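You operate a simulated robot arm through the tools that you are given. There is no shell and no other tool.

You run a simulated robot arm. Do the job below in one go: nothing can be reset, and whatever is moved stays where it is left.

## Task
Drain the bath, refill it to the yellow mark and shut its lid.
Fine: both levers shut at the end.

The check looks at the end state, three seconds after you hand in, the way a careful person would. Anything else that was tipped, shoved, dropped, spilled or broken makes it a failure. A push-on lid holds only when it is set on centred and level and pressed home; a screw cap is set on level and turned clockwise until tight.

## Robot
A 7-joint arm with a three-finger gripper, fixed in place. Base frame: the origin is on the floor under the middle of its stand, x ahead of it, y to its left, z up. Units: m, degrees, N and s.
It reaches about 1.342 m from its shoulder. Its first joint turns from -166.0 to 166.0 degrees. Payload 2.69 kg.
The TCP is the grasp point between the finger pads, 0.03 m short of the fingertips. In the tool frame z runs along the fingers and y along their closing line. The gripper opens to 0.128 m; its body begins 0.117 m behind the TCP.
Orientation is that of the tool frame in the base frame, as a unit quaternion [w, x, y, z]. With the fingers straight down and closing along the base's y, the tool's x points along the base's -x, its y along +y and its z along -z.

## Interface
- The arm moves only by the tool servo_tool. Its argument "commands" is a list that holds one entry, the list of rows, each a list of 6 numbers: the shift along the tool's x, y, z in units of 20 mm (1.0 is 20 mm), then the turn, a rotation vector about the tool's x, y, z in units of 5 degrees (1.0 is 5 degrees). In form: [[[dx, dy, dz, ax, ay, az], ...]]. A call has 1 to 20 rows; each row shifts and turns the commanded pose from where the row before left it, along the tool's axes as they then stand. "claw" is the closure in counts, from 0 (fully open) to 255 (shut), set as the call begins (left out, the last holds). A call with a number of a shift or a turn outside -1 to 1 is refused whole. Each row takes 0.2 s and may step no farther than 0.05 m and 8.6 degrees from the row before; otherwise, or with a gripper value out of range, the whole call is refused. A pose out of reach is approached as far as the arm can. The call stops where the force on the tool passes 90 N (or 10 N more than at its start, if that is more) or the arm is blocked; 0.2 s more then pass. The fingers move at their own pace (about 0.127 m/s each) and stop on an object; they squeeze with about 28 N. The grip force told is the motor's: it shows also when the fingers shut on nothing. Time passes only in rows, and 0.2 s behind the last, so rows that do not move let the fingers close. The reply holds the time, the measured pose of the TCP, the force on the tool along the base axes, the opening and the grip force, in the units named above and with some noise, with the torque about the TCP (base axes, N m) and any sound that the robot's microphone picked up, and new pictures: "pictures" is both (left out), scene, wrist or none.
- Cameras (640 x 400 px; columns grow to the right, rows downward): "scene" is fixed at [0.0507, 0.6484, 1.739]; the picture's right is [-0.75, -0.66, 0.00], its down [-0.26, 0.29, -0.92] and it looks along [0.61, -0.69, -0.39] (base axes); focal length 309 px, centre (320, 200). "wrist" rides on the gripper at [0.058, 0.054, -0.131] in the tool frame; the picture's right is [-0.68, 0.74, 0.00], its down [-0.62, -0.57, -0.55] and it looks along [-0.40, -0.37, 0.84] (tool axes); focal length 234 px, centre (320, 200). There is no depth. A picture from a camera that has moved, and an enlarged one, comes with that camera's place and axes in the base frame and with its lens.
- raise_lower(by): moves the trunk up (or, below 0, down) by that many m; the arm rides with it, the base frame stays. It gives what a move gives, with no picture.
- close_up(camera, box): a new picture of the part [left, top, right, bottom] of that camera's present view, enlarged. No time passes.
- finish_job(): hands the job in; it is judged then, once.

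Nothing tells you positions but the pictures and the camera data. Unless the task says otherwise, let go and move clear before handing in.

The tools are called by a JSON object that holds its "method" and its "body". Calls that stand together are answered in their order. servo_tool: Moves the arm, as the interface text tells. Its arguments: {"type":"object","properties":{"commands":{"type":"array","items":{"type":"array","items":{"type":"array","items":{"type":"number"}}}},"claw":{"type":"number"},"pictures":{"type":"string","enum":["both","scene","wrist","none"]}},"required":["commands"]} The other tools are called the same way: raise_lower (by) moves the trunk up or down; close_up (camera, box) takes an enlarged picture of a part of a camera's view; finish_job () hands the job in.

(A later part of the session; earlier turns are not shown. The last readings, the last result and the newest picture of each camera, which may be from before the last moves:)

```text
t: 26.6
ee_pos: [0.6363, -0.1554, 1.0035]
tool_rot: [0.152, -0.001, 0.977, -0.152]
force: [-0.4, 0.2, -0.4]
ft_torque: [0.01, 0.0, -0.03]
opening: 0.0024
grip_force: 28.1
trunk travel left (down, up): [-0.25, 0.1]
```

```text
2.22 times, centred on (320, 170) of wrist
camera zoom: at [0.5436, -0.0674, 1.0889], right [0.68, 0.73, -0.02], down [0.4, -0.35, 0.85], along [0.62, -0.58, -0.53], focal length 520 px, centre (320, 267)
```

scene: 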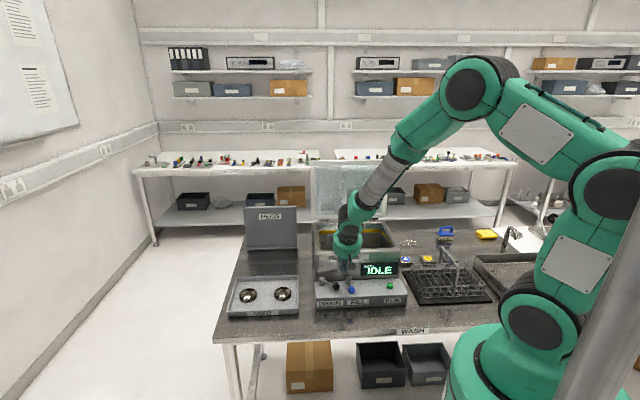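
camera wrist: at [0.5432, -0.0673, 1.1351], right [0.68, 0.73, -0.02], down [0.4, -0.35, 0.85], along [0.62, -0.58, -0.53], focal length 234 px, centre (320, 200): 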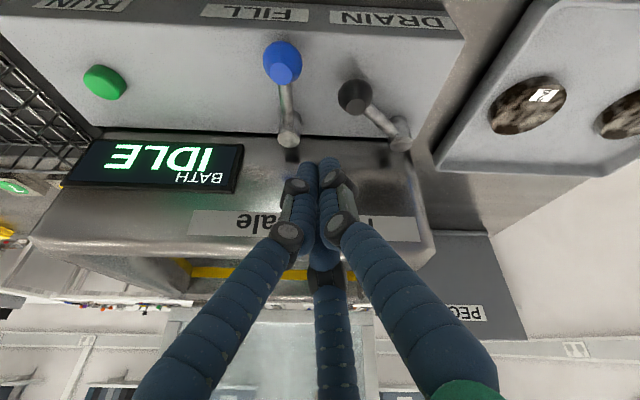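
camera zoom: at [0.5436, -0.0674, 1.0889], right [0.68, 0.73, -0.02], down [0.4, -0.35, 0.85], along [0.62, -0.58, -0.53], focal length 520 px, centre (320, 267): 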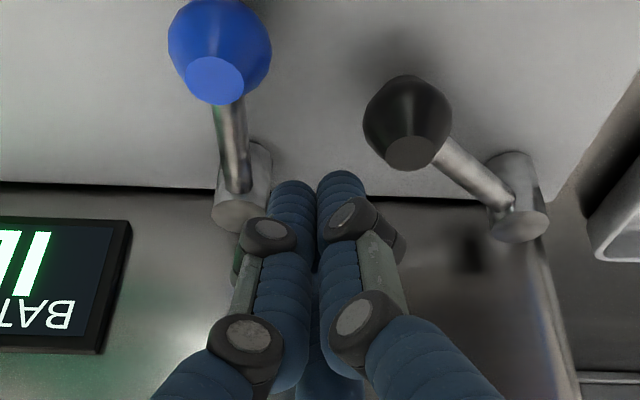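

The fist needs to sit midway between the FILL knob and FILL post, so I shift 10 mm toward the robot while lowering the last 30 mm.

{"method": "servo_tool", "body": {"commands": [[[0.32, 0.3, -0.2, 0, 0, 0], [0.24, 0.22, 0.45, 0, 0, 0], [0.24, 0.22, 0.45, 0, 0, 0], [0, 0, 0.45, 0, 0, 0]]], "claw": 255, "pictures": "none"}}

{"method": "close_up", "body": {"camera": "scene", "box": [305, 240, 405, 310]}}

{"method": "close_up", "body": {"camera": "wrist", "box": [200, 80, 440, 260]}}

```text
t: 27.6
ee_pos: [0.6286, -0.15, 0.9744]
tool_rot: [0.152, -0.001, 0.977, -0.152]
force: [0.1, 0.0, -0.6]
ft_torque: [0.0, 0.03, 0.0]
opening: 0.0022
grip_force: 27.8
trunk travel left (down, up): [-0.25, 0.1]
```

```text
5.71 times, centred on (355, 275) of scene
camera zoom: at [0.0507, 0.6484, 1.739], right [-0.75, -0.66, 0.0], down [-0.26, 0.29, -0.92], along [0.61, -0.69, -0.39], focal length 1768 px, centre (120, -229)
```

zoom: 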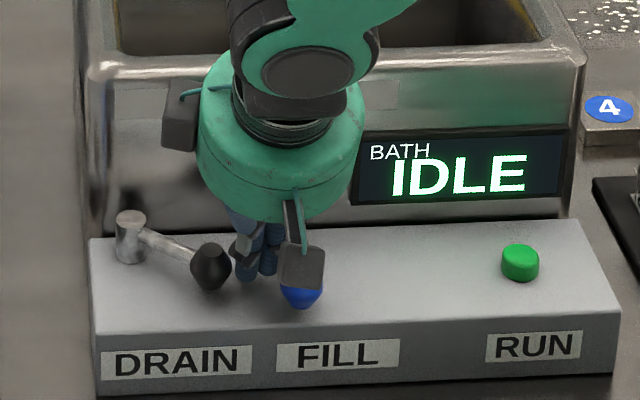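

```text
2.22 times, centred on (320, 170) of wrist
camera zoom: at [0.5345, -0.0628, 1.0601], right [0.68, 0.73, -0.02], down [0.4, -0.35, 0.85], along [0.62, -0.58, -0.53], focal length 520 px, centre (320, 267)
```

zoom: 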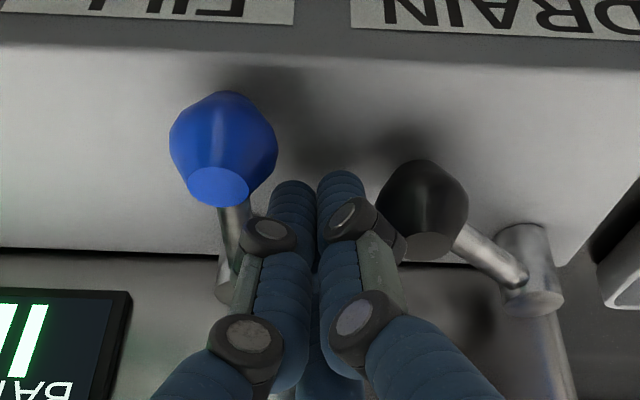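

The fist is between the knobs with clearance on both sides. I push left to swing the DRAIN lever back toward shut.

{"method": "servo_tool", "body": {"commands": [[[-0.283, 0.283, 0, 0, 0, 0], [-0.283, 0.283, 0, 0, 0, 0], [-0.025, 0.505, -0.1585, 0, 0, 0], [-0.025, 0.505, -0.1585, 0, 0, 0], [-0.025, 0.505, -0.1585, 0, 0, 0], [-0.025, 0.505, -0.1585, 0, 0, 0]]], "claw": 255, "pictures": "none"}}

{"method": "close_up", "body": {"camera": "scene", "box": [305, 240, 405, 310]}}

{"method": "close_up", "body": {"camera": "wrist", "box": [200, 80, 440, 260]}}

```text
t: 29.0
ee_pos: [0.6406, -0.0961, 0.9754]
tool_rot: [0.153, 0.0, 0.977, -0.15]
force: [0.2, 0.1, -0.3]
ft_torque: [0.01, 0.0, 0.02]
opening: 0.0022
grip_force: 28.3
trunk travel left (down, up): [-0.25, 0.1]
```

```text
5.71 times, centred on (355, 275) of scene
camera zoom: at [0.0507, 0.6484, 1.739], right [-0.75, -0.66, 0.0], down [-0.26, 0.29, -0.92], along [0.61, -0.69, -0.39], focal length 1768 px, centre (120, -229)
```

zoom: 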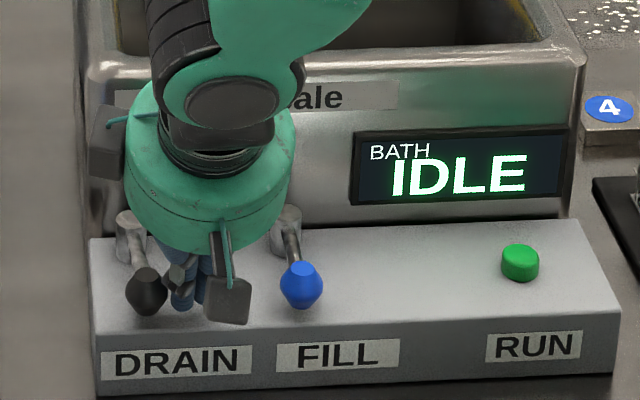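

```text
2.22 times, centred on (320, 170) of wrist
camera zoom: at [0.5471, -0.0088, 1.0618], right [0.68, 0.73, -0.02], down [0.4, -0.35, 0.85], along [0.62, -0.58, -0.53], focal length 520 px, centre (320, 267)
```

zoom: 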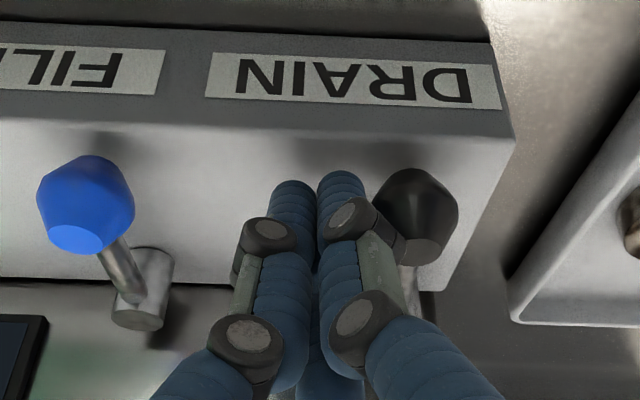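

Nearly shut. A few more millimetres left to reach the stop.

{"method": "servo_tool", "body": {"commands": [[[-0.14, 0.14, 0, 0, 0, 0], [-0.14, 0.14, 0, 0, 0, 0]]], "claw": 255, "pictures": "none"}}

{"method": "close_up", "body": {"camera": "scene", "box": [305, 240, 405, 310]}}

```text
t: 29.6
ee_pos: [0.6446, -0.0918, 0.9746]
tool_rot: [0.151, 0.001, 0.977, -0.152]
force: [-6.5, -6.1, 2.2]
ft_torque: [-0.14, 0.06, -0.04]
opening: 0.0023
grip_force: 27.6
trunk travel left (down, up): [-0.25, 0.1]
```

```text
5.71 times, centred on (355, 275) of scene
camera zoom: at [0.0507, 0.6484, 1.739], right [-0.75, -0.66, 0.0], down [-0.26, 0.29, -0.92], along [0.61, -0.69, -0.39], focal length 1768 px, centre (120, -229)
```

zoom: 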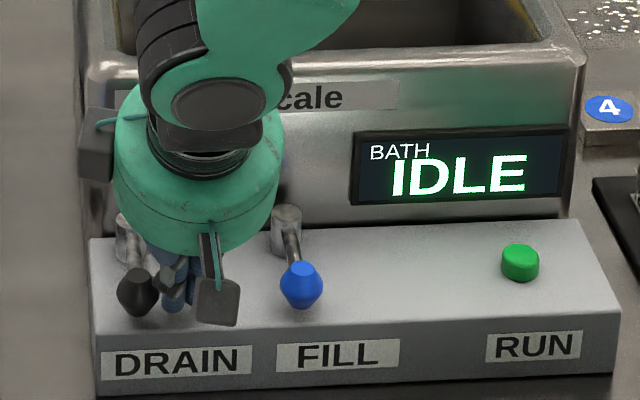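

The DRAIN lever is back at its closed stop. I give it one tiny press, then move right up to the left side of the FILL knob.

{"method": "servo_tool", "body": {"commands": [[[-0.08, 0.08, 0, 0, 0, 0], [0.35, -0.35, 0, 0, 0, 0], [0.5, -0.5, 0, 0, 0, 0], [0.5, -0.5, 0, 0, 0, 0]]], "claw": 255, "pictures": "none"}}

{"method": "close_up", "body": {"camera": "scene", "box": [305, 240, 405, 310]}}

{"method": "close_up", "body": {"camera": "wrist", "box": [200, 80, 440, 260]}}

```text
t: 30.6
ee_pos: [0.6202, -0.118, 0.9752]
tool_rot: [0.152, 0.0, 0.977, -0.152]
force: [0.6, 0.0, -0.2]
ft_torque: [-0.01, 0.02, -0.02]
opening: 0.0022
grip_force: 27.8
trunk travel left (down, up): [-0.25, 0.1]
```

```text
5.71 times, centred on (355, 275) of scene
camera zoom: at [0.0507, 0.6484, 1.739], right [-0.75, -0.66, 0.0], down [-0.26, 0.29, -0.92], along [0.61, -0.69, -0.39], focal length 1768 px, centre (120, -229)
```

zoom: 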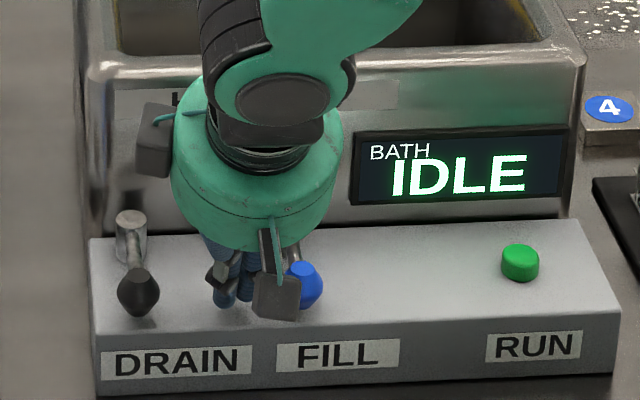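

```text
2.22 times, centred on (320, 170) of wrist
camera zoom: at [0.5277, -0.0297, 1.0618], right [0.68, 0.73, -0.02], down [0.4, -0.35, 0.85], along [0.62, -0.58, -0.53], focal length 520 px, centre (320, 267)
```

zoom: 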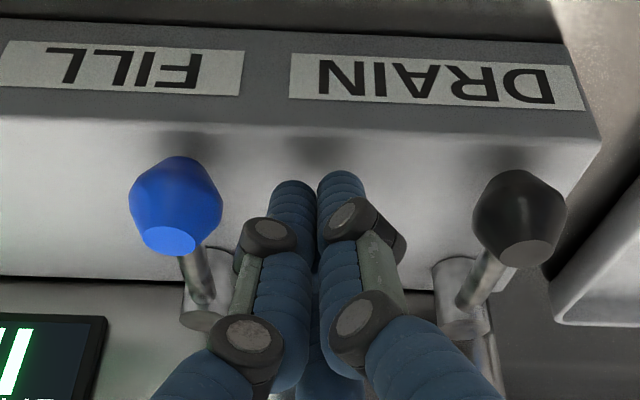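

DRAIN is back to its original position. Now I push the FILL knob right, part-open only, to see how fast it fills.

{"method": "servo_tool", "body": {"commands": [[[0.387, -0.22, -0.055, 0, 0, 0], [0.387, -0.22, -0.055, 0, 0, 0], [0.387, -0.22, -0.055, 0, 0, 0], [0.387, -0.22, -0.055, 0, 0, 0], [0.387, -0.22, -0.055, 0, 0, 0]]], "claw": 255, "pictures": "scene"}}

{"method": "close_up", "body": {"camera": "scene", "box": [305, 210, 405, 310]}}

{"method": "close_up", "body": {"camera": "wrist", "box": [150, 60, 440, 260]}}

```text
t: 31.8
ee_pos: [0.582, -0.1385, 0.9743]
tool_rot: [0.152, -0.001, 0.977, -0.152]
force: [0.4, -0.2, 0.5]
ft_torque: [0.03, -0.01, 0.01]
opening: 0.0026
grip_force: 28.7
trunk travel left (down, up): [-0.25, 0.1]
```

scene: 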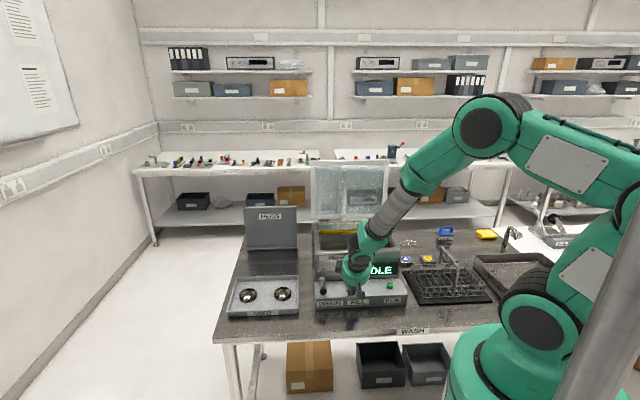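

```text
4.00 times, centred on (355, 260) of scene
camera zoom: at [0.0507, 0.6484, 1.739], right [-0.75, -0.66, 0.0], down [-0.26, 0.29, -0.92], along [0.61, -0.69, -0.39], focal length 1237 px, centre (180, -40)
```

zoom: 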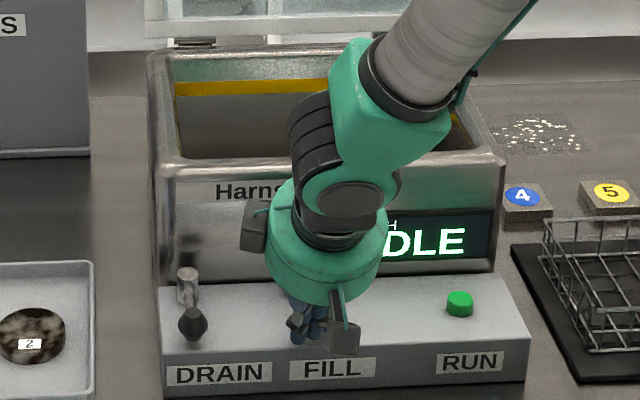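

```text
2.00 times, centred on (295, 160) of wrist
camera zoom: at [0.489, -0.0499, 1.06], right [0.68, 0.73, -0.02], down [0.4, -0.35, 0.85], along [0.62, -0.58, -0.53], focal length 468 px, centre (370, 280)
```

zoom: 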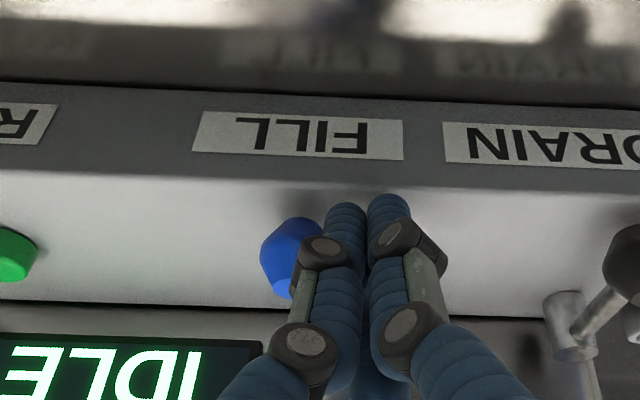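

The FILL lever is part open. I hop the fist over to the knob's right side so I'm ready to close it.

{"method": "servo_tool", "body": {"commands": [[[-0.35, 0.35, 0, 0, 0, 0], [-0.26, -0.26, -0.79, 0, 0, 0], [-0.26, -0.26, -0.79, 0, 0, 0], [-0.26, -0.26, -0.79, 0, 0, 0], [-0.26, -0.26, -0.79, 0, 0, 0], [0.415, -0.838, 0.14, 0, 0, 0], [0.415, -0.838, 0.14, 0, 0, 0], [0.415, -0.838, 0.14, 0, 0, 0], [0.415, -0.838, 0.14, 0, 0, 0], [0.415, -0.838, 0.14, 0, 0, 0]]], "claw": 255, "pictures": "none"}}

{"method": "close_up", "body": {"camera": "scene", "box": [305, 210, 405, 310]}}

{"method": "close_up", "body": {"camera": "wrist", "box": [150, 60, 440, 260]}}

```text
t: 34.0
ee_pos: [0.5489, -0.2177, 1.0452]
tool_rot: [0.152, 0.0, 0.977, -0.152]
force: [-0.4, -0.6, -0.2]
ft_torque: [0.0, -0.01, -0.01]
opening: 0.0023
grip_force: 28.3
trunk travel left (down, up): [-0.25, 0.1]
```

```text
4.00 times, centred on (355, 260) of scene
camera zoom: at [0.0507, 0.6484, 1.739], right [-0.75, -0.66, 0.0], down [-0.26, 0.29, -0.92], along [0.61, -0.69, -0.39], focal length 1237 px, centre (180, -40)
```

zoom: 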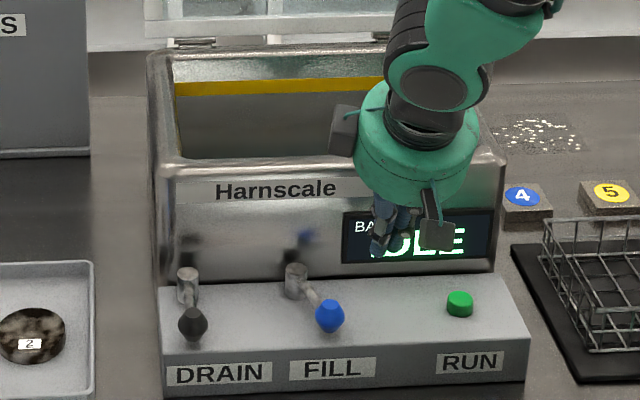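

```text
2.00 times, centred on (295, 160) of wrist
camera zoom: at [0.4562, -0.1301, 1.1321], right [0.68, 0.73, -0.02], down [0.4, -0.35, 0.85], along [0.62, -0.58, -0.53], focal length 468 px, centre (370, 280)
```

zoom: 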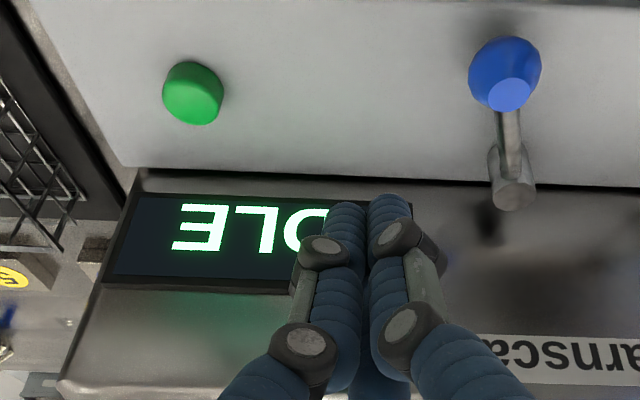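

The FILL lever is about 25° open, with no water visible yet from this angle. I descend on its right side and watch the level.

{"method": "servo_tool", "body": {"commands": [[[0.26, 0.26, 0.79, 0, 0, 0], [0.26, 0.26, 0.79, 0, 0, 0], [0.26, 0.26, 0.79, 0, 0, 0], [0.26, 0.26, 0.79, 0, 0, 0]]], "claw": 255, "pictures": "none"}}

{"method": "close_up", "body": {"camera": "scene", "box": [305, 210, 405, 310]}}

{"method": "close_up", "body": {"camera": "wrist", "box": [200, 80, 440, 260]}}

```text
t: 35.0
ee_pos: [0.5481, -0.217, 0.9767]
tool_rot: [0.152, 0.0, 0.977, -0.151]
force: [-0.4, 0.1, -0.1]
ft_torque: [-0.01, 0.02, 0.01]
opening: 0.0022
grip_force: 28.4
trunk travel left (down, up): [-0.25, 0.1]
```

```text
4.00 times, centred on (355, 260) of scene
camera zoom: at [0.0507, 0.6484, 1.739], right [-0.75, -0.66, 0.0], down [-0.26, 0.29, -0.92], along [0.61, -0.69, -0.39], focal length 1237 px, centre (180, -40)
```

zoom: 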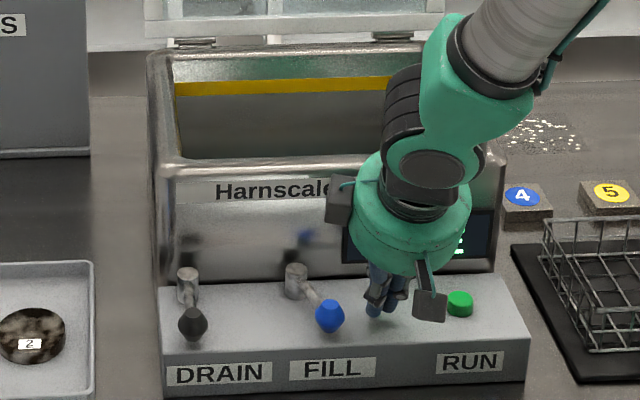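

```text
2.22 times, centred on (320, 170) of wrist
camera zoom: at [0.4557, -0.1289, 1.0619], right [0.68, 0.73, -0.02], down [0.4, -0.35, 0.85], along [0.62, -0.58, -0.53], focal length 520 px, centre (320, 267)
```

zoom: 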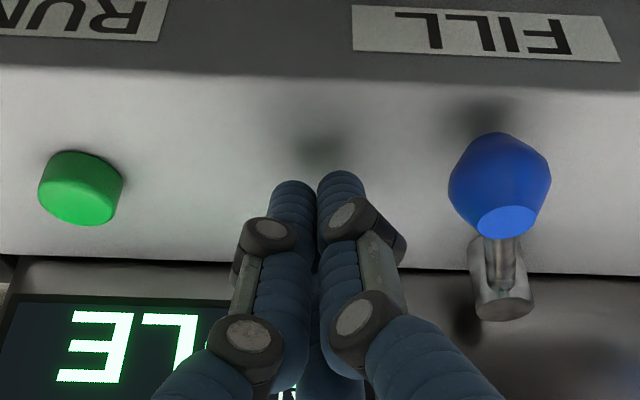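

No water line visible yet. I wait a second and look again.

{"method": "servo_tool", "body": {"commands": [[[0, 0, 0, 0, 0, 0], [0, 0, 0, 0, 0, 0], [0, 0, 0, 0, 0, 0], [0, 0, 0, 0, 0, 0], [0, 0, 0, 0, 0, 0]]], "claw": 255, "pictures": "none"}}

{"method": "close_up", "body": {"camera": "scene", "box": [325, 215, 375, 255]}}

```text
t: 36.2
ee_pos: [0.5483, -0.217, 0.9753]
tool_rot: [0.152, 0.0, 0.977, -0.151]
force: [0.9, 0.5, 0.6]
ft_torque: [0.0, 0.0, -0.03]
opening: 0.0025
grip_force: 27.7
trunk travel left (down, up): [-0.25, 0.1]
```

```text
10.00 times, centred on (350, 235) of scene
camera zoom: at [0.0507, 0.6484, 1.739], right [-0.75, -0.66, 0.0], down [-0.26, 0.29, -0.92], along [0.61, -0.69, -0.39], focal length 3093 px, centre (20, -150)
```

zoom: 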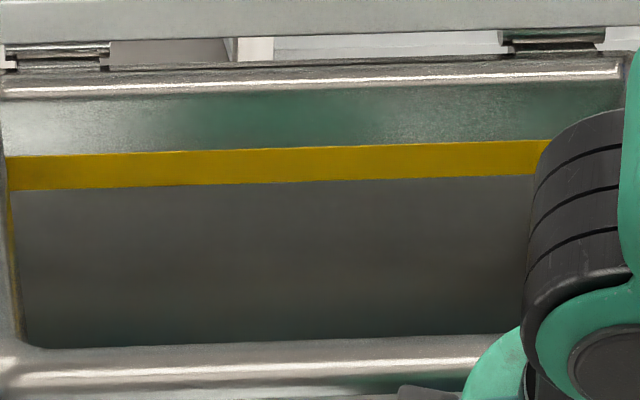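

There may be a faint teal tint low on the back wall. I wait another second and compare.

{"method": "servo_tool", "body": {"commands": [[[0, 0, 0, 0, 0, 0], [0, 0, 0, 0, 0, 0], [0, 0, 0, 0, 0, 0], [0, 0, 0, 0, 0, 0], [0, 0, 0, 0, 0, 0]]], "claw": 255, "pictures": "none"}}

{"method": "close_up", "body": {"camera": "scene", "box": [325, 215, 375, 255]}}

```text
t: 37.4
ee_pos: [0.5476, -0.2161, 0.9771]
tool_rot: [0.152, 0.0, 0.977, -0.151]
force: [0.8, 0.8, -0.9]
ft_torque: [0.0, -0.01, 0.05]
opening: 0.0022
grip_force: 28.2
trunk travel left (down, up): [-0.25, 0.1]
```

```text
10.00 times, centred on (350, 235) of scene
camera zoom: at [0.0507, 0.6484, 1.739], right [-0.75, -0.66, 0.0], down [-0.26, 0.29, -0.92], along [0.61, -0.69, -0.39], focal length 3093 px, centre (20, -150)
```

zoom: 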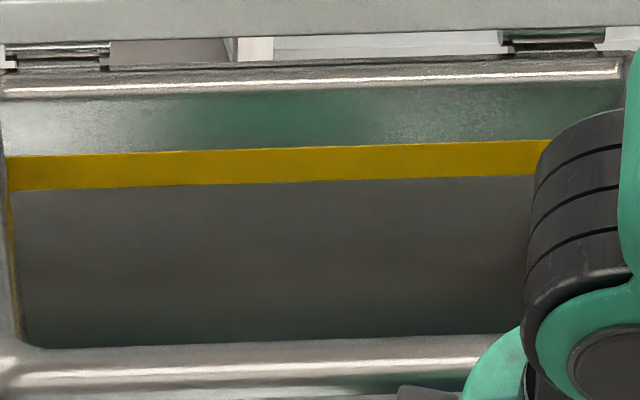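

No visible change. I raise the wrist to look into the bath from above and check whether it's filling.

{"method": "servo_tool", "body": {"commands": [[[-0.299, -0.299, -0.906, 0, 0, 0], [-0.299, -0.299, -0.906, 0, 0, 0], [-0.299, -0.299, -0.906, 0, 0, 0], [-0.299, -0.299, -0.906, 0, 0, 0], [-0.299, -0.299, -0.906, 0, 0, 0], [-0.299, -0.299, -0.906, 0, 0, 0], [-0.299, -0.299, -0.906, 0, 0, 0], [-0.299, -0.299, -0.906, 0, 0, 0], [-0.299, -0.299, -0.906, 0, 0, 0], [-0.299, -0.299, -0.906, 0, 0, 0], [-0.299, -0.299, -0.906, 0, 0, 0], [-0.299, -0.299, -0.906, 0, 0, 0], [-0.299, -0.299, -0.906, 0, 0, 0]]], "claw": 255, "pictures": "both"}}

{"method": "close_up", "body": {"camera": "wrist", "box": [250, 80, 550, 300]}}

```text
t: 40.2
ee_pos: [0.5503, -0.2184, 1.236]
tool_rot: [0.152, 0.001, 0.977, -0.151]
force: [0.2, 0.9, 0.5]
ft_torque: [-0.01, -0.02, 0.01]
opening: 0.0022
grip_force: 28.2
trunk travel left (down, up): [-0.25, 0.1]
camera wrist: at [0.4576, -0.1307, 1.3221], right [0.68, 0.73, -0.02], down [0.4, -0.35, 0.85], along [0.62, -0.58, -0.53], focal length 234 px, centre (320, 200)
```

scene: 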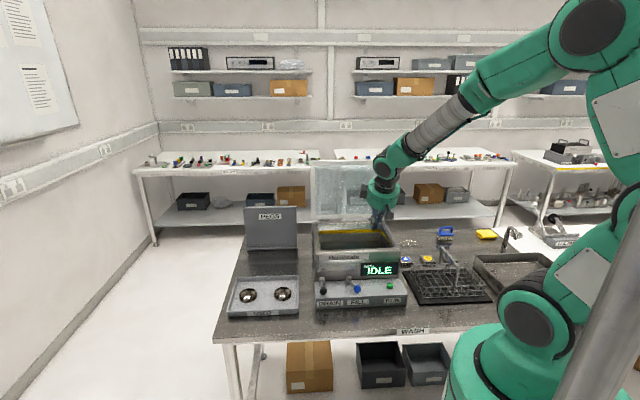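
wrist: 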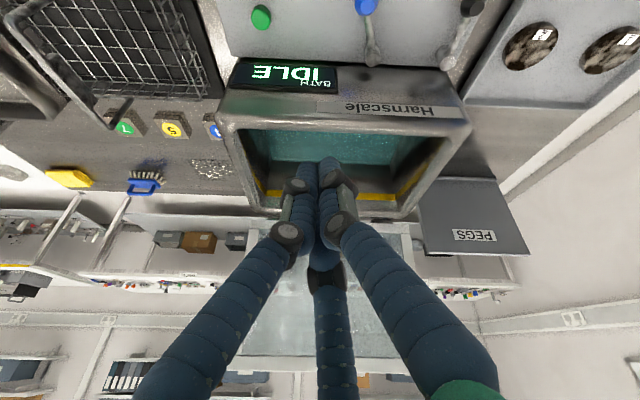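

```text
1.82 times, centred on (400, 190) of wrist
camera zoom: at [0.4576, -0.1307, 1.3221], right [0.68, 0.73, -0.02], down [0.4, -0.35, 0.85], along [0.62, -0.58, -0.53], focal length 426 px, centre (174, 218)
```

zoom: 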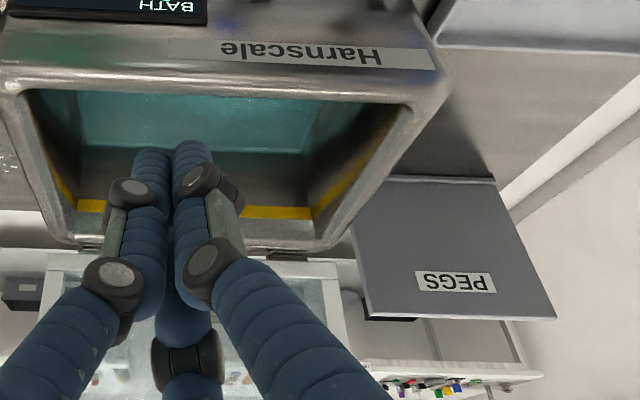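

The bath is filling slowly at this opening. I check the level in the scene camera.

{"method": "close_up", "body": {"camera": "scene", "box": [310, 210, 400, 265]}}

{"method": "close_up", "body": {"camera": "wrist", "box": [230, 100, 480, 220]}}

```text
7.11 times, centred on (355, 238) of scene
camera zoom: at [0.0507, 0.6484, 1.739], right [-0.75, -0.66, 0.0], down [-0.26, 0.29, -0.92], along [0.61, -0.69, -0.39], focal length 2200 px, centre (71, -67)
```

zoom: 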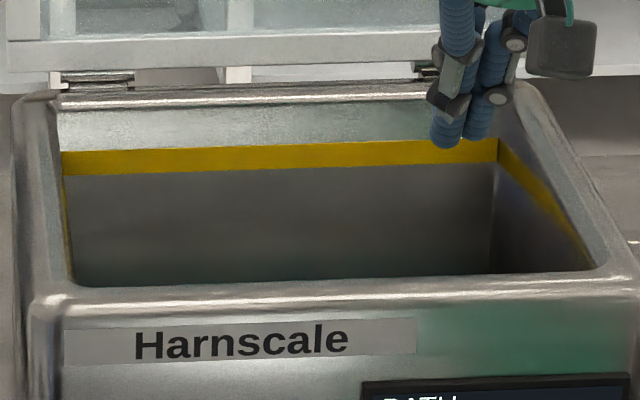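

```text
2.56 times, centred on (355, 160) of wrist
camera zoom: at [0.4576, -0.1307, 1.3221], right [0.68, 0.73, -0.02], down [0.4, -0.35, 0.85], along [0.62, -0.58, -0.53], focal length 600 px, centre (230, 302)
```

zoom: 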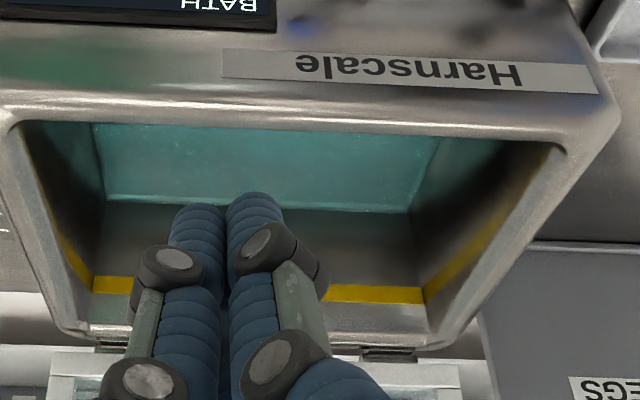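

The level is still low but rising gently, so I have good control at this rate. I wait 3 s here to gauge the rate.

{"method": "servo_tool", "body": {"commands": [[[0, 0, 0, 0, 0, 0], [0, 0, 0, 0, 0, 0], [0, 0, 0, 0, 0, 0], [0, 0, 0, 0, 0, 0], [0, 0, 0, 0, 0, 0], [0, 0, 0, 0, 0, 0], [0, 0, 0, 0, 0, 0], [0, 0, 0, 0, 0, 0], [0, 0, 0, 0, 0, 0], [0, 0, 0, 0, 0, 0], [0, 0, 0, 0, 0, 0], [0, 0, 0, 0, 0, 0], [0, 0, 0, 0, 0, 0], [0, 0, 0, 0, 0, 0]]], "claw": 255, "pictures": "none"}}

{"method": "close_up", "body": {"camera": "scene", "box": [310, 210, 400, 265]}}

{"method": "close_up", "body": {"camera": "wrist", "box": [230, 100, 480, 220]}}

```text
t: 43.2
ee_pos: [0.5509, -0.2175, 1.2363]
tool_rot: [0.152, -0.001, 0.977, -0.151]
force: [0.6, 0.5, 0.2]
ft_torque: [0.0, 0.01, 0.01]
opening: 0.002
grip_force: 27.5
trunk travel left (down, up): [-0.25, 0.1]
```

```text
7.11 times, centred on (355, 238) of scene
camera zoom: at [0.0507, 0.6484, 1.739], right [-0.75, -0.66, 0.0], down [-0.26, 0.29, -0.92], along [0.61, -0.69, -0.39], focal length 2200 px, centre (71, -67)
```

zoom: 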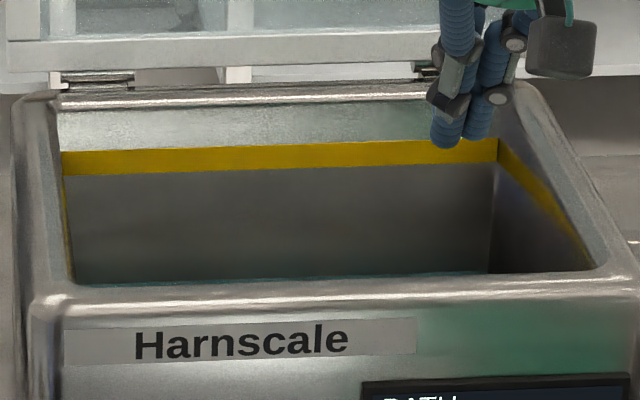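

```text
2.56 times, centred on (355, 160) of wrist
camera zoom: at [0.4577, -0.1308, 1.322], right [0.68, 0.73, -0.02], down [0.4, -0.35, 0.85], along [0.62, -0.58, -0.53], focal length 600 px, centre (230, 302)
```

zoom: 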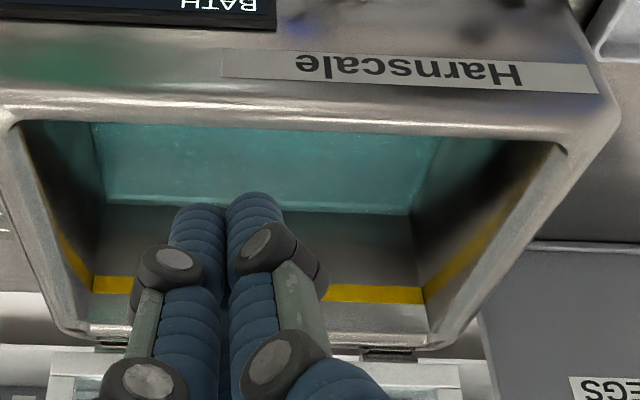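

The water line is just becoming visible in the scene view. I wait four more seconds to measure the rate.

{"method": "servo_tool", "body": {"commands": [[[0, 0, 0, 0, 0, 0], [0, 0, 0, 0, 0, 0], [0, 0, 0, 0, 0, 0], [0, 0, 0, 0, 0, 0], [0, 0, 0, 0, 0, 0], [0, 0, 0, 0, 0, 0], [0, 0, 0, 0, 0, 0], [0, 0, 0, 0, 0, 0], [0, 0, 0, 0, 0, 0], [0, 0, 0, 0, 0, 0], [0, 0, 0, 0, 0, 0], [0, 0, 0, 0, 0, 0], [0, 0, 0, 0, 0, 0], [0, 0, 0, 0, 0, 0], [0, 0, 0, 0, 0, 0], [0, 0, 0, 0, 0, 0], [0, 0, 0, 0, 0, 0], [0, 0, 0, 0, 0, 0], [0, 0, 0, 0, 0, 0], [0, 0, 0, 0, 0, 0]]], "claw": 255, "pictures": "none"}}

{"method": "close_up", "body": {"camera": "scene", "box": [310, 210, 400, 265]}}

{"method": "close_up", "body": {"camera": "wrist", "box": [230, 100, 480, 220]}}

```text
t: 47.4
ee_pos: [0.5512, -0.2185, 1.2353]
tool_rot: [0.152, -0.001, 0.977, -0.151]
force: [0.8, 0.3, 0.2]
ft_torque: [-0.05, 0.0, 0.0]
opening: 0.0021
grip_force: 28.0
trunk travel left (down, up): [-0.25, 0.1]
```

```text
7.11 times, centred on (355, 238) of scene
camera zoom: at [0.0507, 0.6484, 1.739], right [-0.75, -0.66, 0.0], down [-0.26, 0.29, -0.92], along [0.61, -0.69, -0.39], focal length 2200 px, centre (71, -67)
```

zoom: 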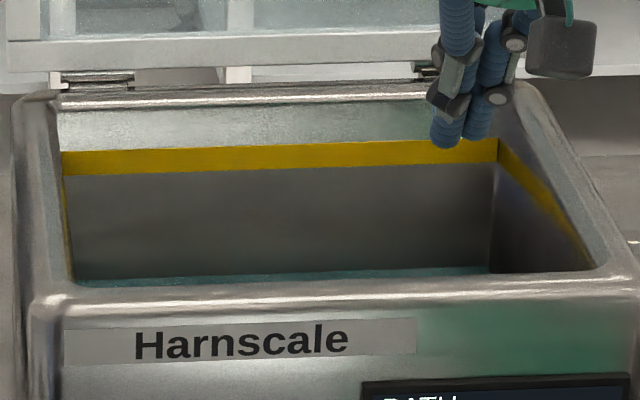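

```text
2.56 times, centred on (355, 160) of wrist
camera zoom: at [0.4577, -0.1308, 1.322], right [0.68, 0.73, -0.02], down [0.4, -0.35, 0.85], along [0.62, -0.58, -0.53], focal length 600 px, centre (230, 302)
```

zoom: 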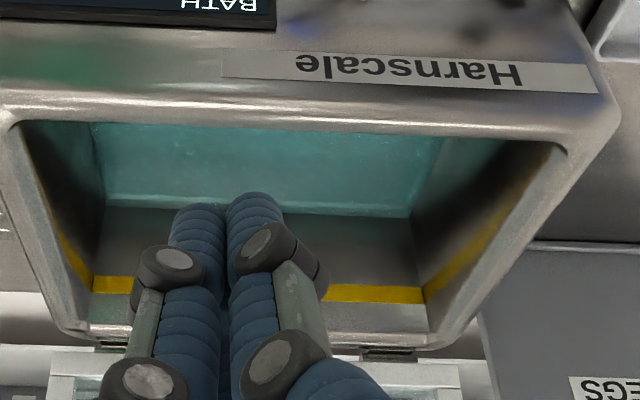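

The fill rate is about 1.1 mm/s, so roughly 70 s remain. I lower the fist back to its ready position right of the FILL knob and wait for the level to rise.

{"method": "servo_tool", "body": {"commands": [[[0.299, 0.299, 0.906, 0, 0, 0], [0.299, 0.299, 0.906, 0, 0, 0], [0.299, 0.299, 0.906, 0, 0, 0], [0.299, 0.299, 0.906, 0, 0, 0], [0.299, 0.299, 0.906, 0, 0, 0], [0.299, 0.299, 0.906, 0, 0, 0], [0.299, 0.299, 0.906, 0, 0, 0], [0.299, 0.299, 0.906, 0, 0, 0], [0.299, 0.299, 0.906, 0, 0, 0], [0.299, 0.299, 0.906, 0, 0, 0], [0.299, 0.299, 0.906, 0, 0, 0], [0.299, 0.299, 0.906, 0, 0, 0], [0.299, 0.299, 0.906, 0, 0, 0]]], "claw": 255, "pictures": "none"}}

{"method": "servo_tool", "body": {"commands": [[[0, 0, 0, 0, 0, 0], [0, 0, 0, 0, 0, 0], [0, 0, 0, 0, 0, 0], [0, 0, 0, 0, 0, 0], [0, 0, 0, 0, 0, 0], [0, 0, 0, 0, 0, 0], [0, 0, 0, 0, 0, 0], [0, 0, 0, 0, 0, 0], [0, 0, 0, 0, 0, 0], [0, 0, 0, 0, 0, 0], [0, 0, 0, 0, 0, 0], [0, 0, 0, 0, 0, 0], [0, 0, 0, 0, 0, 0], [0, 0, 0, 0, 0, 0], [0, 0, 0, 0, 0, 0], [0, 0, 0, 0, 0, 0], [0, 0, 0, 0, 0, 0], [0, 0, 0, 0, 0, 0], [0, 0, 0, 0, 0, 0], [0, 0, 0, 0, 0, 0]]], "claw": 255, "pictures": "none"}}

{"method": "servo_tool", "body": {"commands": [[[0, 0, 0, 0, 0, 0], [0, 0, 0, 0, 0, 0], [0, 0, 0, 0, 0, 0], [0, 0, 0, 0, 0, 0], [0, 0, 0, 0, 0, 0], [0, 0, 0, 0, 0, 0], [0, 0, 0, 0, 0, 0], [0, 0, 0, 0, 0, 0], [0, 0, 0, 0, 0, 0], [0, 0, 0, 0, 0, 0], [0, 0, 0, 0, 0, 0], [0, 0, 0, 0, 0, 0], [0, 0, 0, 0, 0, 0], [0, 0, 0, 0, 0, 0], [0, 0, 0, 0, 0, 0], [0, 0, 0, 0, 0, 0], [0, 0, 0, 0, 0, 0], [0, 0, 0, 0, 0, 0], [0, 0, 0, 0, 0, 0], [0, 0, 0, 0, 0, 0]]], "claw": 255, "pictures": "none"}}

{"method": "close_up", "body": {"camera": "scene", "box": [310, 210, 400, 265]}}

{"method": "close_up", "body": {"camera": "wrist", "box": [200, 80, 440, 260]}}

```text
t: 50.2
ee_pos: [0.549, -0.2162, 0.9747]
tool_rot: [0.152, 0.0, 0.977, -0.151]
force: [0.5, 1.1, -0.5]
ft_torque: [0.0, 0.01, -0.02]
opening: 0.0022
grip_force: 28.0
trunk travel left (down, up): [-0.25, 0.1]
```

```text
t: 54.4
ee_pos: [0.5479, -0.2166, 0.9729]
tool_rot: [0.153, -0.001, 0.977, -0.151]
force: [-0.1, 0.3, -0.4]
ft_torque: [-0.01, 0.02, 0.01]
opening: 0.0023
grip_force: 27.9
trunk travel left (down, up): [-0.25, 0.1]
```

```text
t: 58.6
ee_pos: [0.5476, -0.2165, 0.974]
tool_rot: [0.153, 0.0, 0.977, -0.151]
force: [-0.3, 0.0, -0.9]
ft_torque: [-0.01, 0.01, -0.03]
opening: 0.0023
grip_force: 28.2
trunk travel left (down, up): [-0.25, 0.1]
```

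```text
7.11 times, centred on (355, 238) of scene
camera zoom: at [0.0507, 0.6484, 1.739], right [-0.75, -0.66, 0.0], down [-0.26, 0.29, -0.92], along [0.61, -0.69, -0.39], focal length 2200 px, centre (71, -67)
```

zoom: 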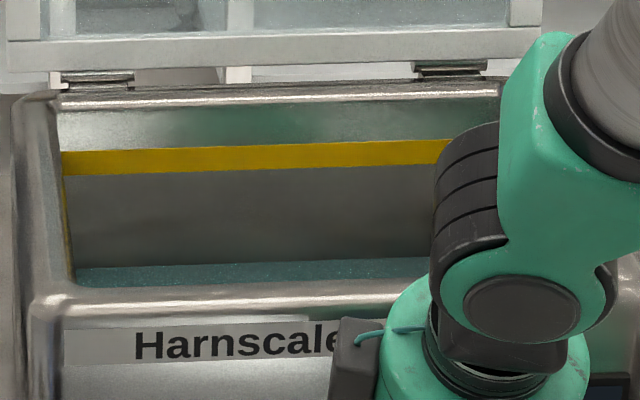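

```text
2.22 times, centred on (320, 170) of wrist
camera zoom: at [0.4553, -0.1289, 1.0603], right [0.68, 0.73, -0.02], down [0.4, -0.35, 0.85], along [0.62, -0.58, -0.53], focal length 520 px, centre (320, 267)
```

zoom: 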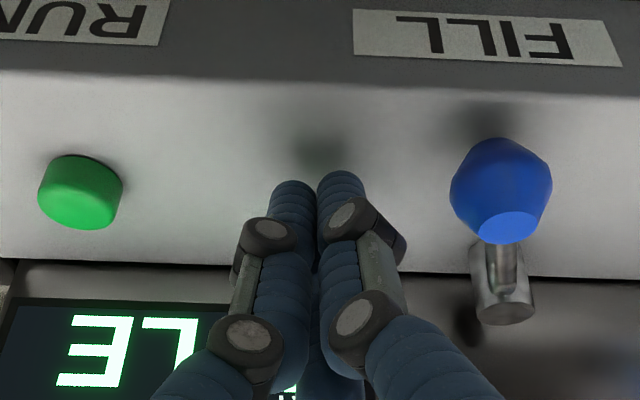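

The level is rising steadily and slowly, with about 75 mm still to go at around 0.75 mm/s. I keep waiting in the ready position.

{"method": "servo_tool", "body": {"commands": [[[0, 0, 0, 0, 0, 0], [0, 0, 0, 0, 0, 0], [0, 0, 0, 0, 0, 0], [0, 0, 0, 0, 0, 0], [0, 0, 0, 0, 0, 0], [0, 0, 0, 0, 0, 0], [0, 0, 0, 0, 0, 0], [0, 0, 0, 0, 0, 0], [0, 0, 0, 0, 0, 0], [0, 0, 0, 0, 0, 0], [0, 0, 0, 0, 0, 0], [0, 0, 0, 0, 0, 0], [0, 0, 0, 0, 0, 0], [0, 0, 0, 0, 0, 0], [0, 0, 0, 0, 0, 0], [0, 0, 0, 0, 0, 0], [0, 0, 0, 0, 0, 0], [0, 0, 0, 0, 0, 0], [0, 0, 0, 0, 0, 0], [0, 0, 0, 0, 0, 0]]], "claw": 255, "pictures": "none"}}

{"method": "servo_tool", "body": {"commands": [[[0, 0, 0, 0, 0, 0], [0, 0, 0, 0, 0, 0], [0, 0, 0, 0, 0, 0], [0, 0, 0, 0, 0, 0], [0, 0, 0, 0, 0, 0], [0, 0, 0, 0, 0, 0], [0, 0, 0, 0, 0, 0], [0, 0, 0, 0, 0, 0], [0, 0, 0, 0, 0, 0], [0, 0, 0, 0, 0, 0], [0, 0, 0, 0, 0, 0], [0, 0, 0, 0, 0, 0], [0, 0, 0, 0, 0, 0], [0, 0, 0, 0, 0, 0], [0, 0, 0, 0, 0, 0], [0, 0, 0, 0, 0, 0], [0, 0, 0, 0, 0, 0], [0, 0, 0, 0, 0, 0], [0, 0, 0, 0, 0, 0], [0, 0, 0, 0, 0, 0]]], "claw": 255, "pictures": "none"}}

{"method": "servo_tool", "body": {"commands": [[[0, 0, 0, 0, 0, 0], [0, 0, 0, 0, 0, 0], [0, 0, 0, 0, 0, 0], [0, 0, 0, 0, 0, 0], [0, 0, 0, 0, 0, 0], [0, 0, 0, 0, 0, 0], [0, 0, 0, 0, 0, 0], [0, 0, 0, 0, 0, 0], [0, 0, 0, 0, 0, 0], [0, 0, 0, 0, 0, 0], [0, 0, 0, 0, 0, 0], [0, 0, 0, 0, 0, 0], [0, 0, 0, 0, 0, 0], [0, 0, 0, 0, 0, 0], [0, 0, 0, 0, 0, 0], [0, 0, 0, 0, 0, 0], [0, 0, 0, 0, 0, 0], [0, 0, 0, 0, 0, 0], [0, 0, 0, 0, 0, 0], [0, 0, 0, 0, 0, 0]]], "claw": 255, "pictures": "none"}}

{"method": "servo_tool", "body": {"commands": [[[0, 0, 0, 0, 0, 0], [0, 0, 0, 0, 0, 0], [0, 0, 0, 0, 0, 0], [0, 0, 0, 0, 0, 0], [0, 0, 0, 0, 0, 0], [0, 0, 0, 0, 0, 0], [0, 0, 0, 0, 0, 0], [0, 0, 0, 0, 0, 0], [0, 0, 0, 0, 0, 0], [0, 0, 0, 0, 0, 0], [0, 0, 0, 0, 0, 0], [0, 0, 0, 0, 0, 0], [0, 0, 0, 0, 0, 0], [0, 0, 0, 0, 0, 0], [0, 0, 0, 0, 0, 0], [0, 0, 0, 0, 0, 0], [0, 0, 0, 0, 0, 0], [0, 0, 0, 0, 0, 0], [0, 0, 0, 0, 0, 0], [0, 0, 0, 0, 0, 0]]], "claw": 255, "pictures": "none"}}

{"method": "servo_tool", "body": {"commands": [[[0, 0, 0, 0, 0, 0], [0, 0, 0, 0, 0, 0], [0, 0, 0, 0, 0, 0], [0, 0, 0, 0, 0, 0], [0, 0, 0, 0, 0, 0], [0, 0, 0, 0, 0, 0], [0, 0, 0, 0, 0, 0], [0, 0, 0, 0, 0, 0], [0, 0, 0, 0, 0, 0], [0, 0, 0, 0, 0, 0], [0, 0, 0, 0, 0, 0], [0, 0, 0, 0, 0, 0], [0, 0, 0, 0, 0, 0], [0, 0, 0, 0, 0, 0], [0, 0, 0, 0, 0, 0], [0, 0, 0, 0, 0, 0], [0, 0, 0, 0, 0, 0], [0, 0, 0, 0, 0, 0], [0, 0, 0, 0, 0, 0], [0, 0, 0, 0, 0, 0]]], "claw": 255, "pictures": "none"}}

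{"method": "close_up", "body": {"camera": "scene", "box": [310, 210, 400, 265]}}

```text
t: 62.8
ee_pos: [0.5473, -0.2173, 0.9745]
tool_rot: [0.152, 0.0, 0.977, -0.151]
force: [0.7, 0.5, 0.1]
ft_torque: [0.0, 0.01, 0.0]
opening: 0.0023
grip_force: 27.9
trunk travel left (down, up): [-0.25, 0.1]
```

```text
t: 67.0
ee_pos: [0.5488, -0.217, 0.973]
tool_rot: [0.153, -0.001, 0.977, -0.151]
force: [0.4, -0.1, -0.3]
ft_torque: [0.0, 0.01, 0.01]
opening: 0.0023
grip_force: 28.1
trunk travel left (down, up): [-0.25, 0.1]
```

```text
t: 71.2
ee_pos: [0.5481, -0.2157, 0.9739]
tool_rot: [0.152, -0.001, 0.977, -0.152]
force: [-0.5, 0.1, -0.1]
ft_torque: [0.01, 0.02, 0.01]
opening: 0.0023
grip_force: 27.8
trunk travel left (down, up): [-0.25, 0.1]
```

```text
t: 75.4
ee_pos: [0.5477, -0.2165, 0.9741]
tool_rot: [0.152, -0.001, 0.977, -0.151]
force: [0.9, 0.0, -0.6]
ft_torque: [0.0, 0.01, -0.01]
opening: 0.0021
grip_force: 27.3
trunk travel left (down, up): [-0.25, 0.1]
```

```text
t: 79.6
ee_pos: [0.5477, -0.216, 0.9738]
tool_rot: [0.152, 0.0, 0.977, -0.151]
force: [-0.3, -0.3, 0.1]
ft_torque: [0.04, 0.05, -0.01]
opening: 0.0022
grip_force: 28.4
trunk travel left (down, up): [-0.25, 0.1]
```

```text
7.11 times, centred on (355, 238) of scene
camera zoom: at [0.0507, 0.6484, 1.739], right [-0.75, -0.66, 0.0], down [-0.26, 0.29, -0.92], along [0.61, -0.69, -0.39], focal length 2200 px, centre (71, -67)
```

zoom: 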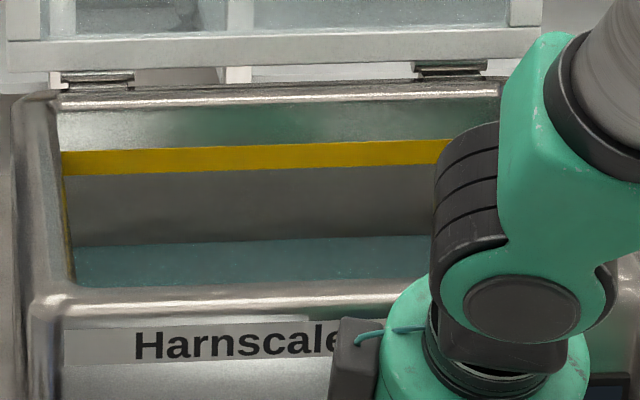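

Rising at a steady 1 px/s in this view (about 0.75 mm/s), with about 84 px to mid-band. I keep waiting.

{"method": "servo_tool", "body": {"commands": [[[0, 0, 0, 0, 0, 0], [0, 0, 0, 0, 0, 0], [0, 0, 0, 0, 0, 0], [0, 0, 0, 0, 0, 0], [0, 0, 0, 0, 0, 0], [0, 0, 0, 0, 0, 0], [0, 0, 0, 0, 0, 0], [0, 0, 0, 0, 0, 0], [0, 0, 0, 0, 0, 0], [0, 0, 0, 0, 0, 0], [0, 0, 0, 0, 0, 0], [0, 0, 0, 0, 0, 0], [0, 0, 0, 0, 0, 0], [0, 0, 0, 0, 0, 0], [0, 0, 0, 0, 0, 0], [0, 0, 0, 0, 0, 0], [0, 0, 0, 0, 0, 0], [0, 0, 0, 0, 0, 0], [0, 0, 0, 0, 0, 0], [0, 0, 0, 0, 0, 0]]], "claw": 255, "pictures": "none"}}

{"method": "servo_tool", "body": {"commands": [[[0, 0, 0, 0, 0, 0], [0, 0, 0, 0, 0, 0], [0, 0, 0, 0, 0, 0], [0, 0, 0, 0, 0, 0], [0, 0, 0, 0, 0, 0], [0, 0, 0, 0, 0, 0], [0, 0, 0, 0, 0, 0], [0, 0, 0, 0, 0, 0], [0, 0, 0, 0, 0, 0], [0, 0, 0, 0, 0, 0], [0, 0, 0, 0, 0, 0], [0, 0, 0, 0, 0, 0], [0, 0, 0, 0, 0, 0], [0, 0, 0, 0, 0, 0], [0, 0, 0, 0, 0, 0], [0, 0, 0, 0, 0, 0], [0, 0, 0, 0, 0, 0], [0, 0, 0, 0, 0, 0], [0, 0, 0, 0, 0, 0], [0, 0, 0, 0, 0, 0]]], "claw": 255, "pictures": "none"}}

{"method": "servo_tool", "body": {"commands": [[[0, 0, 0, 0, 0, 0], [0, 0, 0, 0, 0, 0], [0, 0, 0, 0, 0, 0], [0, 0, 0, 0, 0, 0], [0, 0, 0, 0, 0, 0], [0, 0, 0, 0, 0, 0], [0, 0, 0, 0, 0, 0], [0, 0, 0, 0, 0, 0], [0, 0, 0, 0, 0, 0], [0, 0, 0, 0, 0, 0], [0, 0, 0, 0, 0, 0], [0, 0, 0, 0, 0, 0], [0, 0, 0, 0, 0, 0], [0, 0, 0, 0, 0, 0], [0, 0, 0, 0, 0, 0], [0, 0, 0, 0, 0, 0], [0, 0, 0, 0, 0, 0], [0, 0, 0, 0, 0, 0], [0, 0, 0, 0, 0, 0], [0, 0, 0, 0, 0, 0]]], "claw": 255, "pictures": "none"}}

{"method": "servo_tool", "body": {"commands": [[[0, 0, 0, 0, 0, 0], [0, 0, 0, 0, 0, 0], [0, 0, 0, 0, 0, 0], [0, 0, 0, 0, 0, 0], [0, 0, 0, 0, 0, 0], [0, 0, 0, 0, 0, 0], [0, 0, 0, 0, 0, 0], [0, 0, 0, 0, 0, 0], [0, 0, 0, 0, 0, 0], [0, 0, 0, 0, 0, 0], [0, 0, 0, 0, 0, 0], [0, 0, 0, 0, 0, 0], [0, 0, 0, 0, 0, 0], [0, 0, 0, 0, 0, 0], [0, 0, 0, 0, 0, 0], [0, 0, 0, 0, 0, 0], [0, 0, 0, 0, 0, 0], [0, 0, 0, 0, 0, 0], [0, 0, 0, 0, 0, 0], [0, 0, 0, 0, 0, 0]]], "claw": 255, "pictures": "none"}}

{"method": "servo_tool", "body": {"commands": [[[0, 0, 0, 0, 0, 0], [0, 0, 0, 0, 0, 0], [0, 0, 0, 0, 0, 0], [0, 0, 0, 0, 0, 0], [0, 0, 0, 0, 0, 0], [0, 0, 0, 0, 0, 0], [0, 0, 0, 0, 0, 0], [0, 0, 0, 0, 0, 0], [0, 0, 0, 0, 0, 0], [0, 0, 0, 0, 0, 0], [0, 0, 0, 0, 0, 0], [0, 0, 0, 0, 0, 0], [0, 0, 0, 0, 0, 0], [0, 0, 0, 0, 0, 0], [0, 0, 0, 0, 0, 0], [0, 0, 0, 0, 0, 0], [0, 0, 0, 0, 0, 0], [0, 0, 0, 0, 0, 0], [0, 0, 0, 0, 0, 0], [0, 0, 0, 0, 0, 0]]], "claw": 255, "pictures": "none"}}

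{"method": "servo_tool", "body": {"commands": [[[0, 0, 0, 0, 0, 0], [0, 0, 0, 0, 0, 0], [0, 0, 0, 0, 0, 0], [0, 0, 0, 0, 0, 0], [0, 0, 0, 0, 0, 0], [0, 0, 0, 0, 0, 0], [0, 0, 0, 0, 0, 0], [0, 0, 0, 0, 0, 0], [0, 0, 0, 0, 0, 0], [0, 0, 0, 0, 0, 0], [0, 0, 0, 0, 0, 0], [0, 0, 0, 0, 0, 0], [0, 0, 0, 0, 0, 0], [0, 0, 0, 0, 0, 0], [0, 0, 0, 0, 0, 0], [0, 0, 0, 0, 0, 0], [0, 0, 0, 0, 0, 0], [0, 0, 0, 0, 0, 0], [0, 0, 0, 0, 0, 0], [0, 0, 0, 0, 0, 0]]], "claw": 255, "pictures": "none"}}

{"method": "servo_tool", "body": {"commands": [[[0, 0, 0, 0, 0, 0], [0, 0, 0, 0, 0, 0], [0, 0, 0, 0, 0, 0], [0, 0, 0, 0, 0, 0], [0, 0, 0, 0, 0, 0], [0, 0, 0, 0, 0, 0], [0, 0, 0, 0, 0, 0], [0, 0, 0, 0, 0, 0], [0, 0, 0, 0, 0, 0], [0, 0, 0, 0, 0, 0], [0, 0, 0, 0, 0, 0], [0, 0, 0, 0, 0, 0], [0, 0, 0, 0, 0, 0], [0, 0, 0, 0, 0, 0], [0, 0, 0, 0, 0, 0], [0, 0, 0, 0, 0, 0], [0, 0, 0, 0, 0, 0], [0, 0, 0, 0, 0, 0], [0, 0, 0, 0, 0, 0], [0, 0, 0, 0, 0, 0]]], "claw": 255, "pictures": "none"}}

{"method": "servo_tool", "body": {"commands": [[[0, 0, 0, 0, 0, 0], [0, 0, 0, 0, 0, 0], [0, 0, 0, 0, 0, 0], [0, 0, 0, 0, 0, 0], [0, 0, 0, 0, 0, 0], [0, 0, 0, 0, 0, 0], [0, 0, 0, 0, 0, 0], [0, 0, 0, 0, 0, 0], [0, 0, 0, 0, 0, 0], [0, 0, 0, 0, 0, 0], [0, 0, 0, 0, 0, 0], [0, 0, 0, 0, 0, 0], [0, 0, 0, 0, 0, 0], [0, 0, 0, 0, 0, 0], [0, 0, 0, 0, 0, 0], [0, 0, 0, 0, 0, 0], [0, 0, 0, 0, 0, 0], [0, 0, 0, 0, 0, 0], [0, 0, 0, 0, 0, 0], [0, 0, 0, 0, 0, 0]]], "claw": 255, "pictures": "none"}}

{"method": "close_up", "body": {"camera": "scene", "box": [310, 210, 400, 265]}}

```text
t: 83.8
ee_pos: [0.5481, -0.2164, 0.9742]
tool_rot: [0.153, 0.0, 0.976, -0.152]
force: [-0.2, -0.3, 0.3]
ft_torque: [0.0, 0.01, 0.0]
opening: 0.0023
grip_force: 28.4
trunk travel left (down, up): [-0.25, 0.1]
```

```text
t: 88.0
ee_pos: [0.5479, -0.2165, 0.9753]
tool_rot: [0.152, 0.0, 0.977, -0.151]
force: [-0.2, 0.1, 0.5]
ft_torque: [-0.01, 0.01, -0.01]
opening: 0.0022
grip_force: 28.0
trunk travel left (down, up): [-0.25, 0.1]
```

```text
t: 92.2
ee_pos: [0.548, -0.2159, 0.9752]
tool_rot: [0.151, 0.0, 0.977, -0.151]
force: [0.5, 0.1, 0.3]
ft_torque: [0.03, 0.01, 0.01]
opening: 0.0024
grip_force: 27.9
trunk travel left (down, up): [-0.25, 0.1]
```

```text
t: 96.4
ee_pos: [0.5479, -0.2177, 0.9738]
tool_rot: [0.153, -0.001, 0.977, -0.151]
force: [-0.1, -0.2, -0.3]
ft_torque: [0.0, 0.01, 0.03]
opening: 0.0022
grip_force: 28.5
trunk travel left (down, up): [-0.25, 0.1]
```

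```text
t: 100.6
ee_pos: [0.5494, -0.2173, 0.9736]
tool_rot: [0.153, 0.0, 0.977, -0.151]
force: [-0.3, 0.2, -0.4]
ft_torque: [-0.03, -0.01, -0.01]
opening: 0.0021
grip_force: 28.1
trunk travel left (down, up): [-0.25, 0.1]
```

```text
t: 104.8
ee_pos: [0.5474, -0.2163, 0.9736]
tool_rot: [0.152, 0.0, 0.977, -0.151]
force: [0.6, 0.5, -0.5]
ft_torque: [-0.01, -0.01, -0.01]
opening: 0.0021
grip_force: 28.6
trunk travel left (down, up): [-0.25, 0.1]
```

```text
t: 109.0
ee_pos: [0.548, -0.2166, 0.9735]
tool_rot: [0.152, 0.0, 0.977, -0.152]
force: [-0.2, -0.5, 0.8]
ft_torque: [-0.02, -0.01, 0.01]
opening: 0.0022
grip_force: 28.0
trunk travel left (down, up): [-0.25, 0.1]
```

```text
t: 113.2
ee_pos: [0.5476, -0.2159, 0.9745]
tool_rot: [0.152, 0.0, 0.977, -0.151]
force: [0.7, 0.2, 0.0]
ft_torque: [0.01, -0.03, -0.05]
opening: 0.0021
grip_force: 28.0
trunk travel left (down, up): [-0.25, 0.1]
```

```text
7.11 times, centred on (355, 238) of scene
camera zoom: at [0.0507, 0.6484, 1.739], right [-0.75, -0.66, 0.0], down [-0.26, 0.29, -0.92], along [0.61, -0.69, -0.39], focal length 2200 px, centre (71, -67)
```

zoom: 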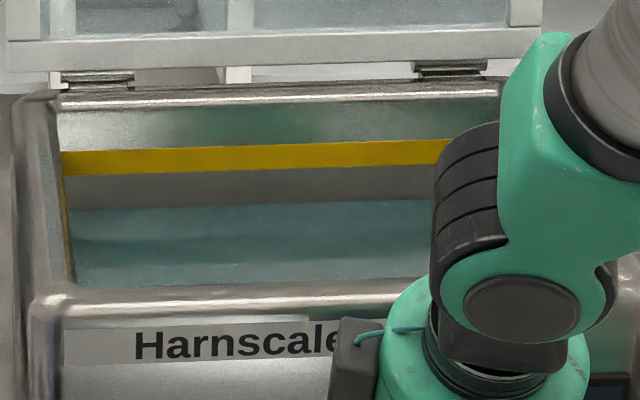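

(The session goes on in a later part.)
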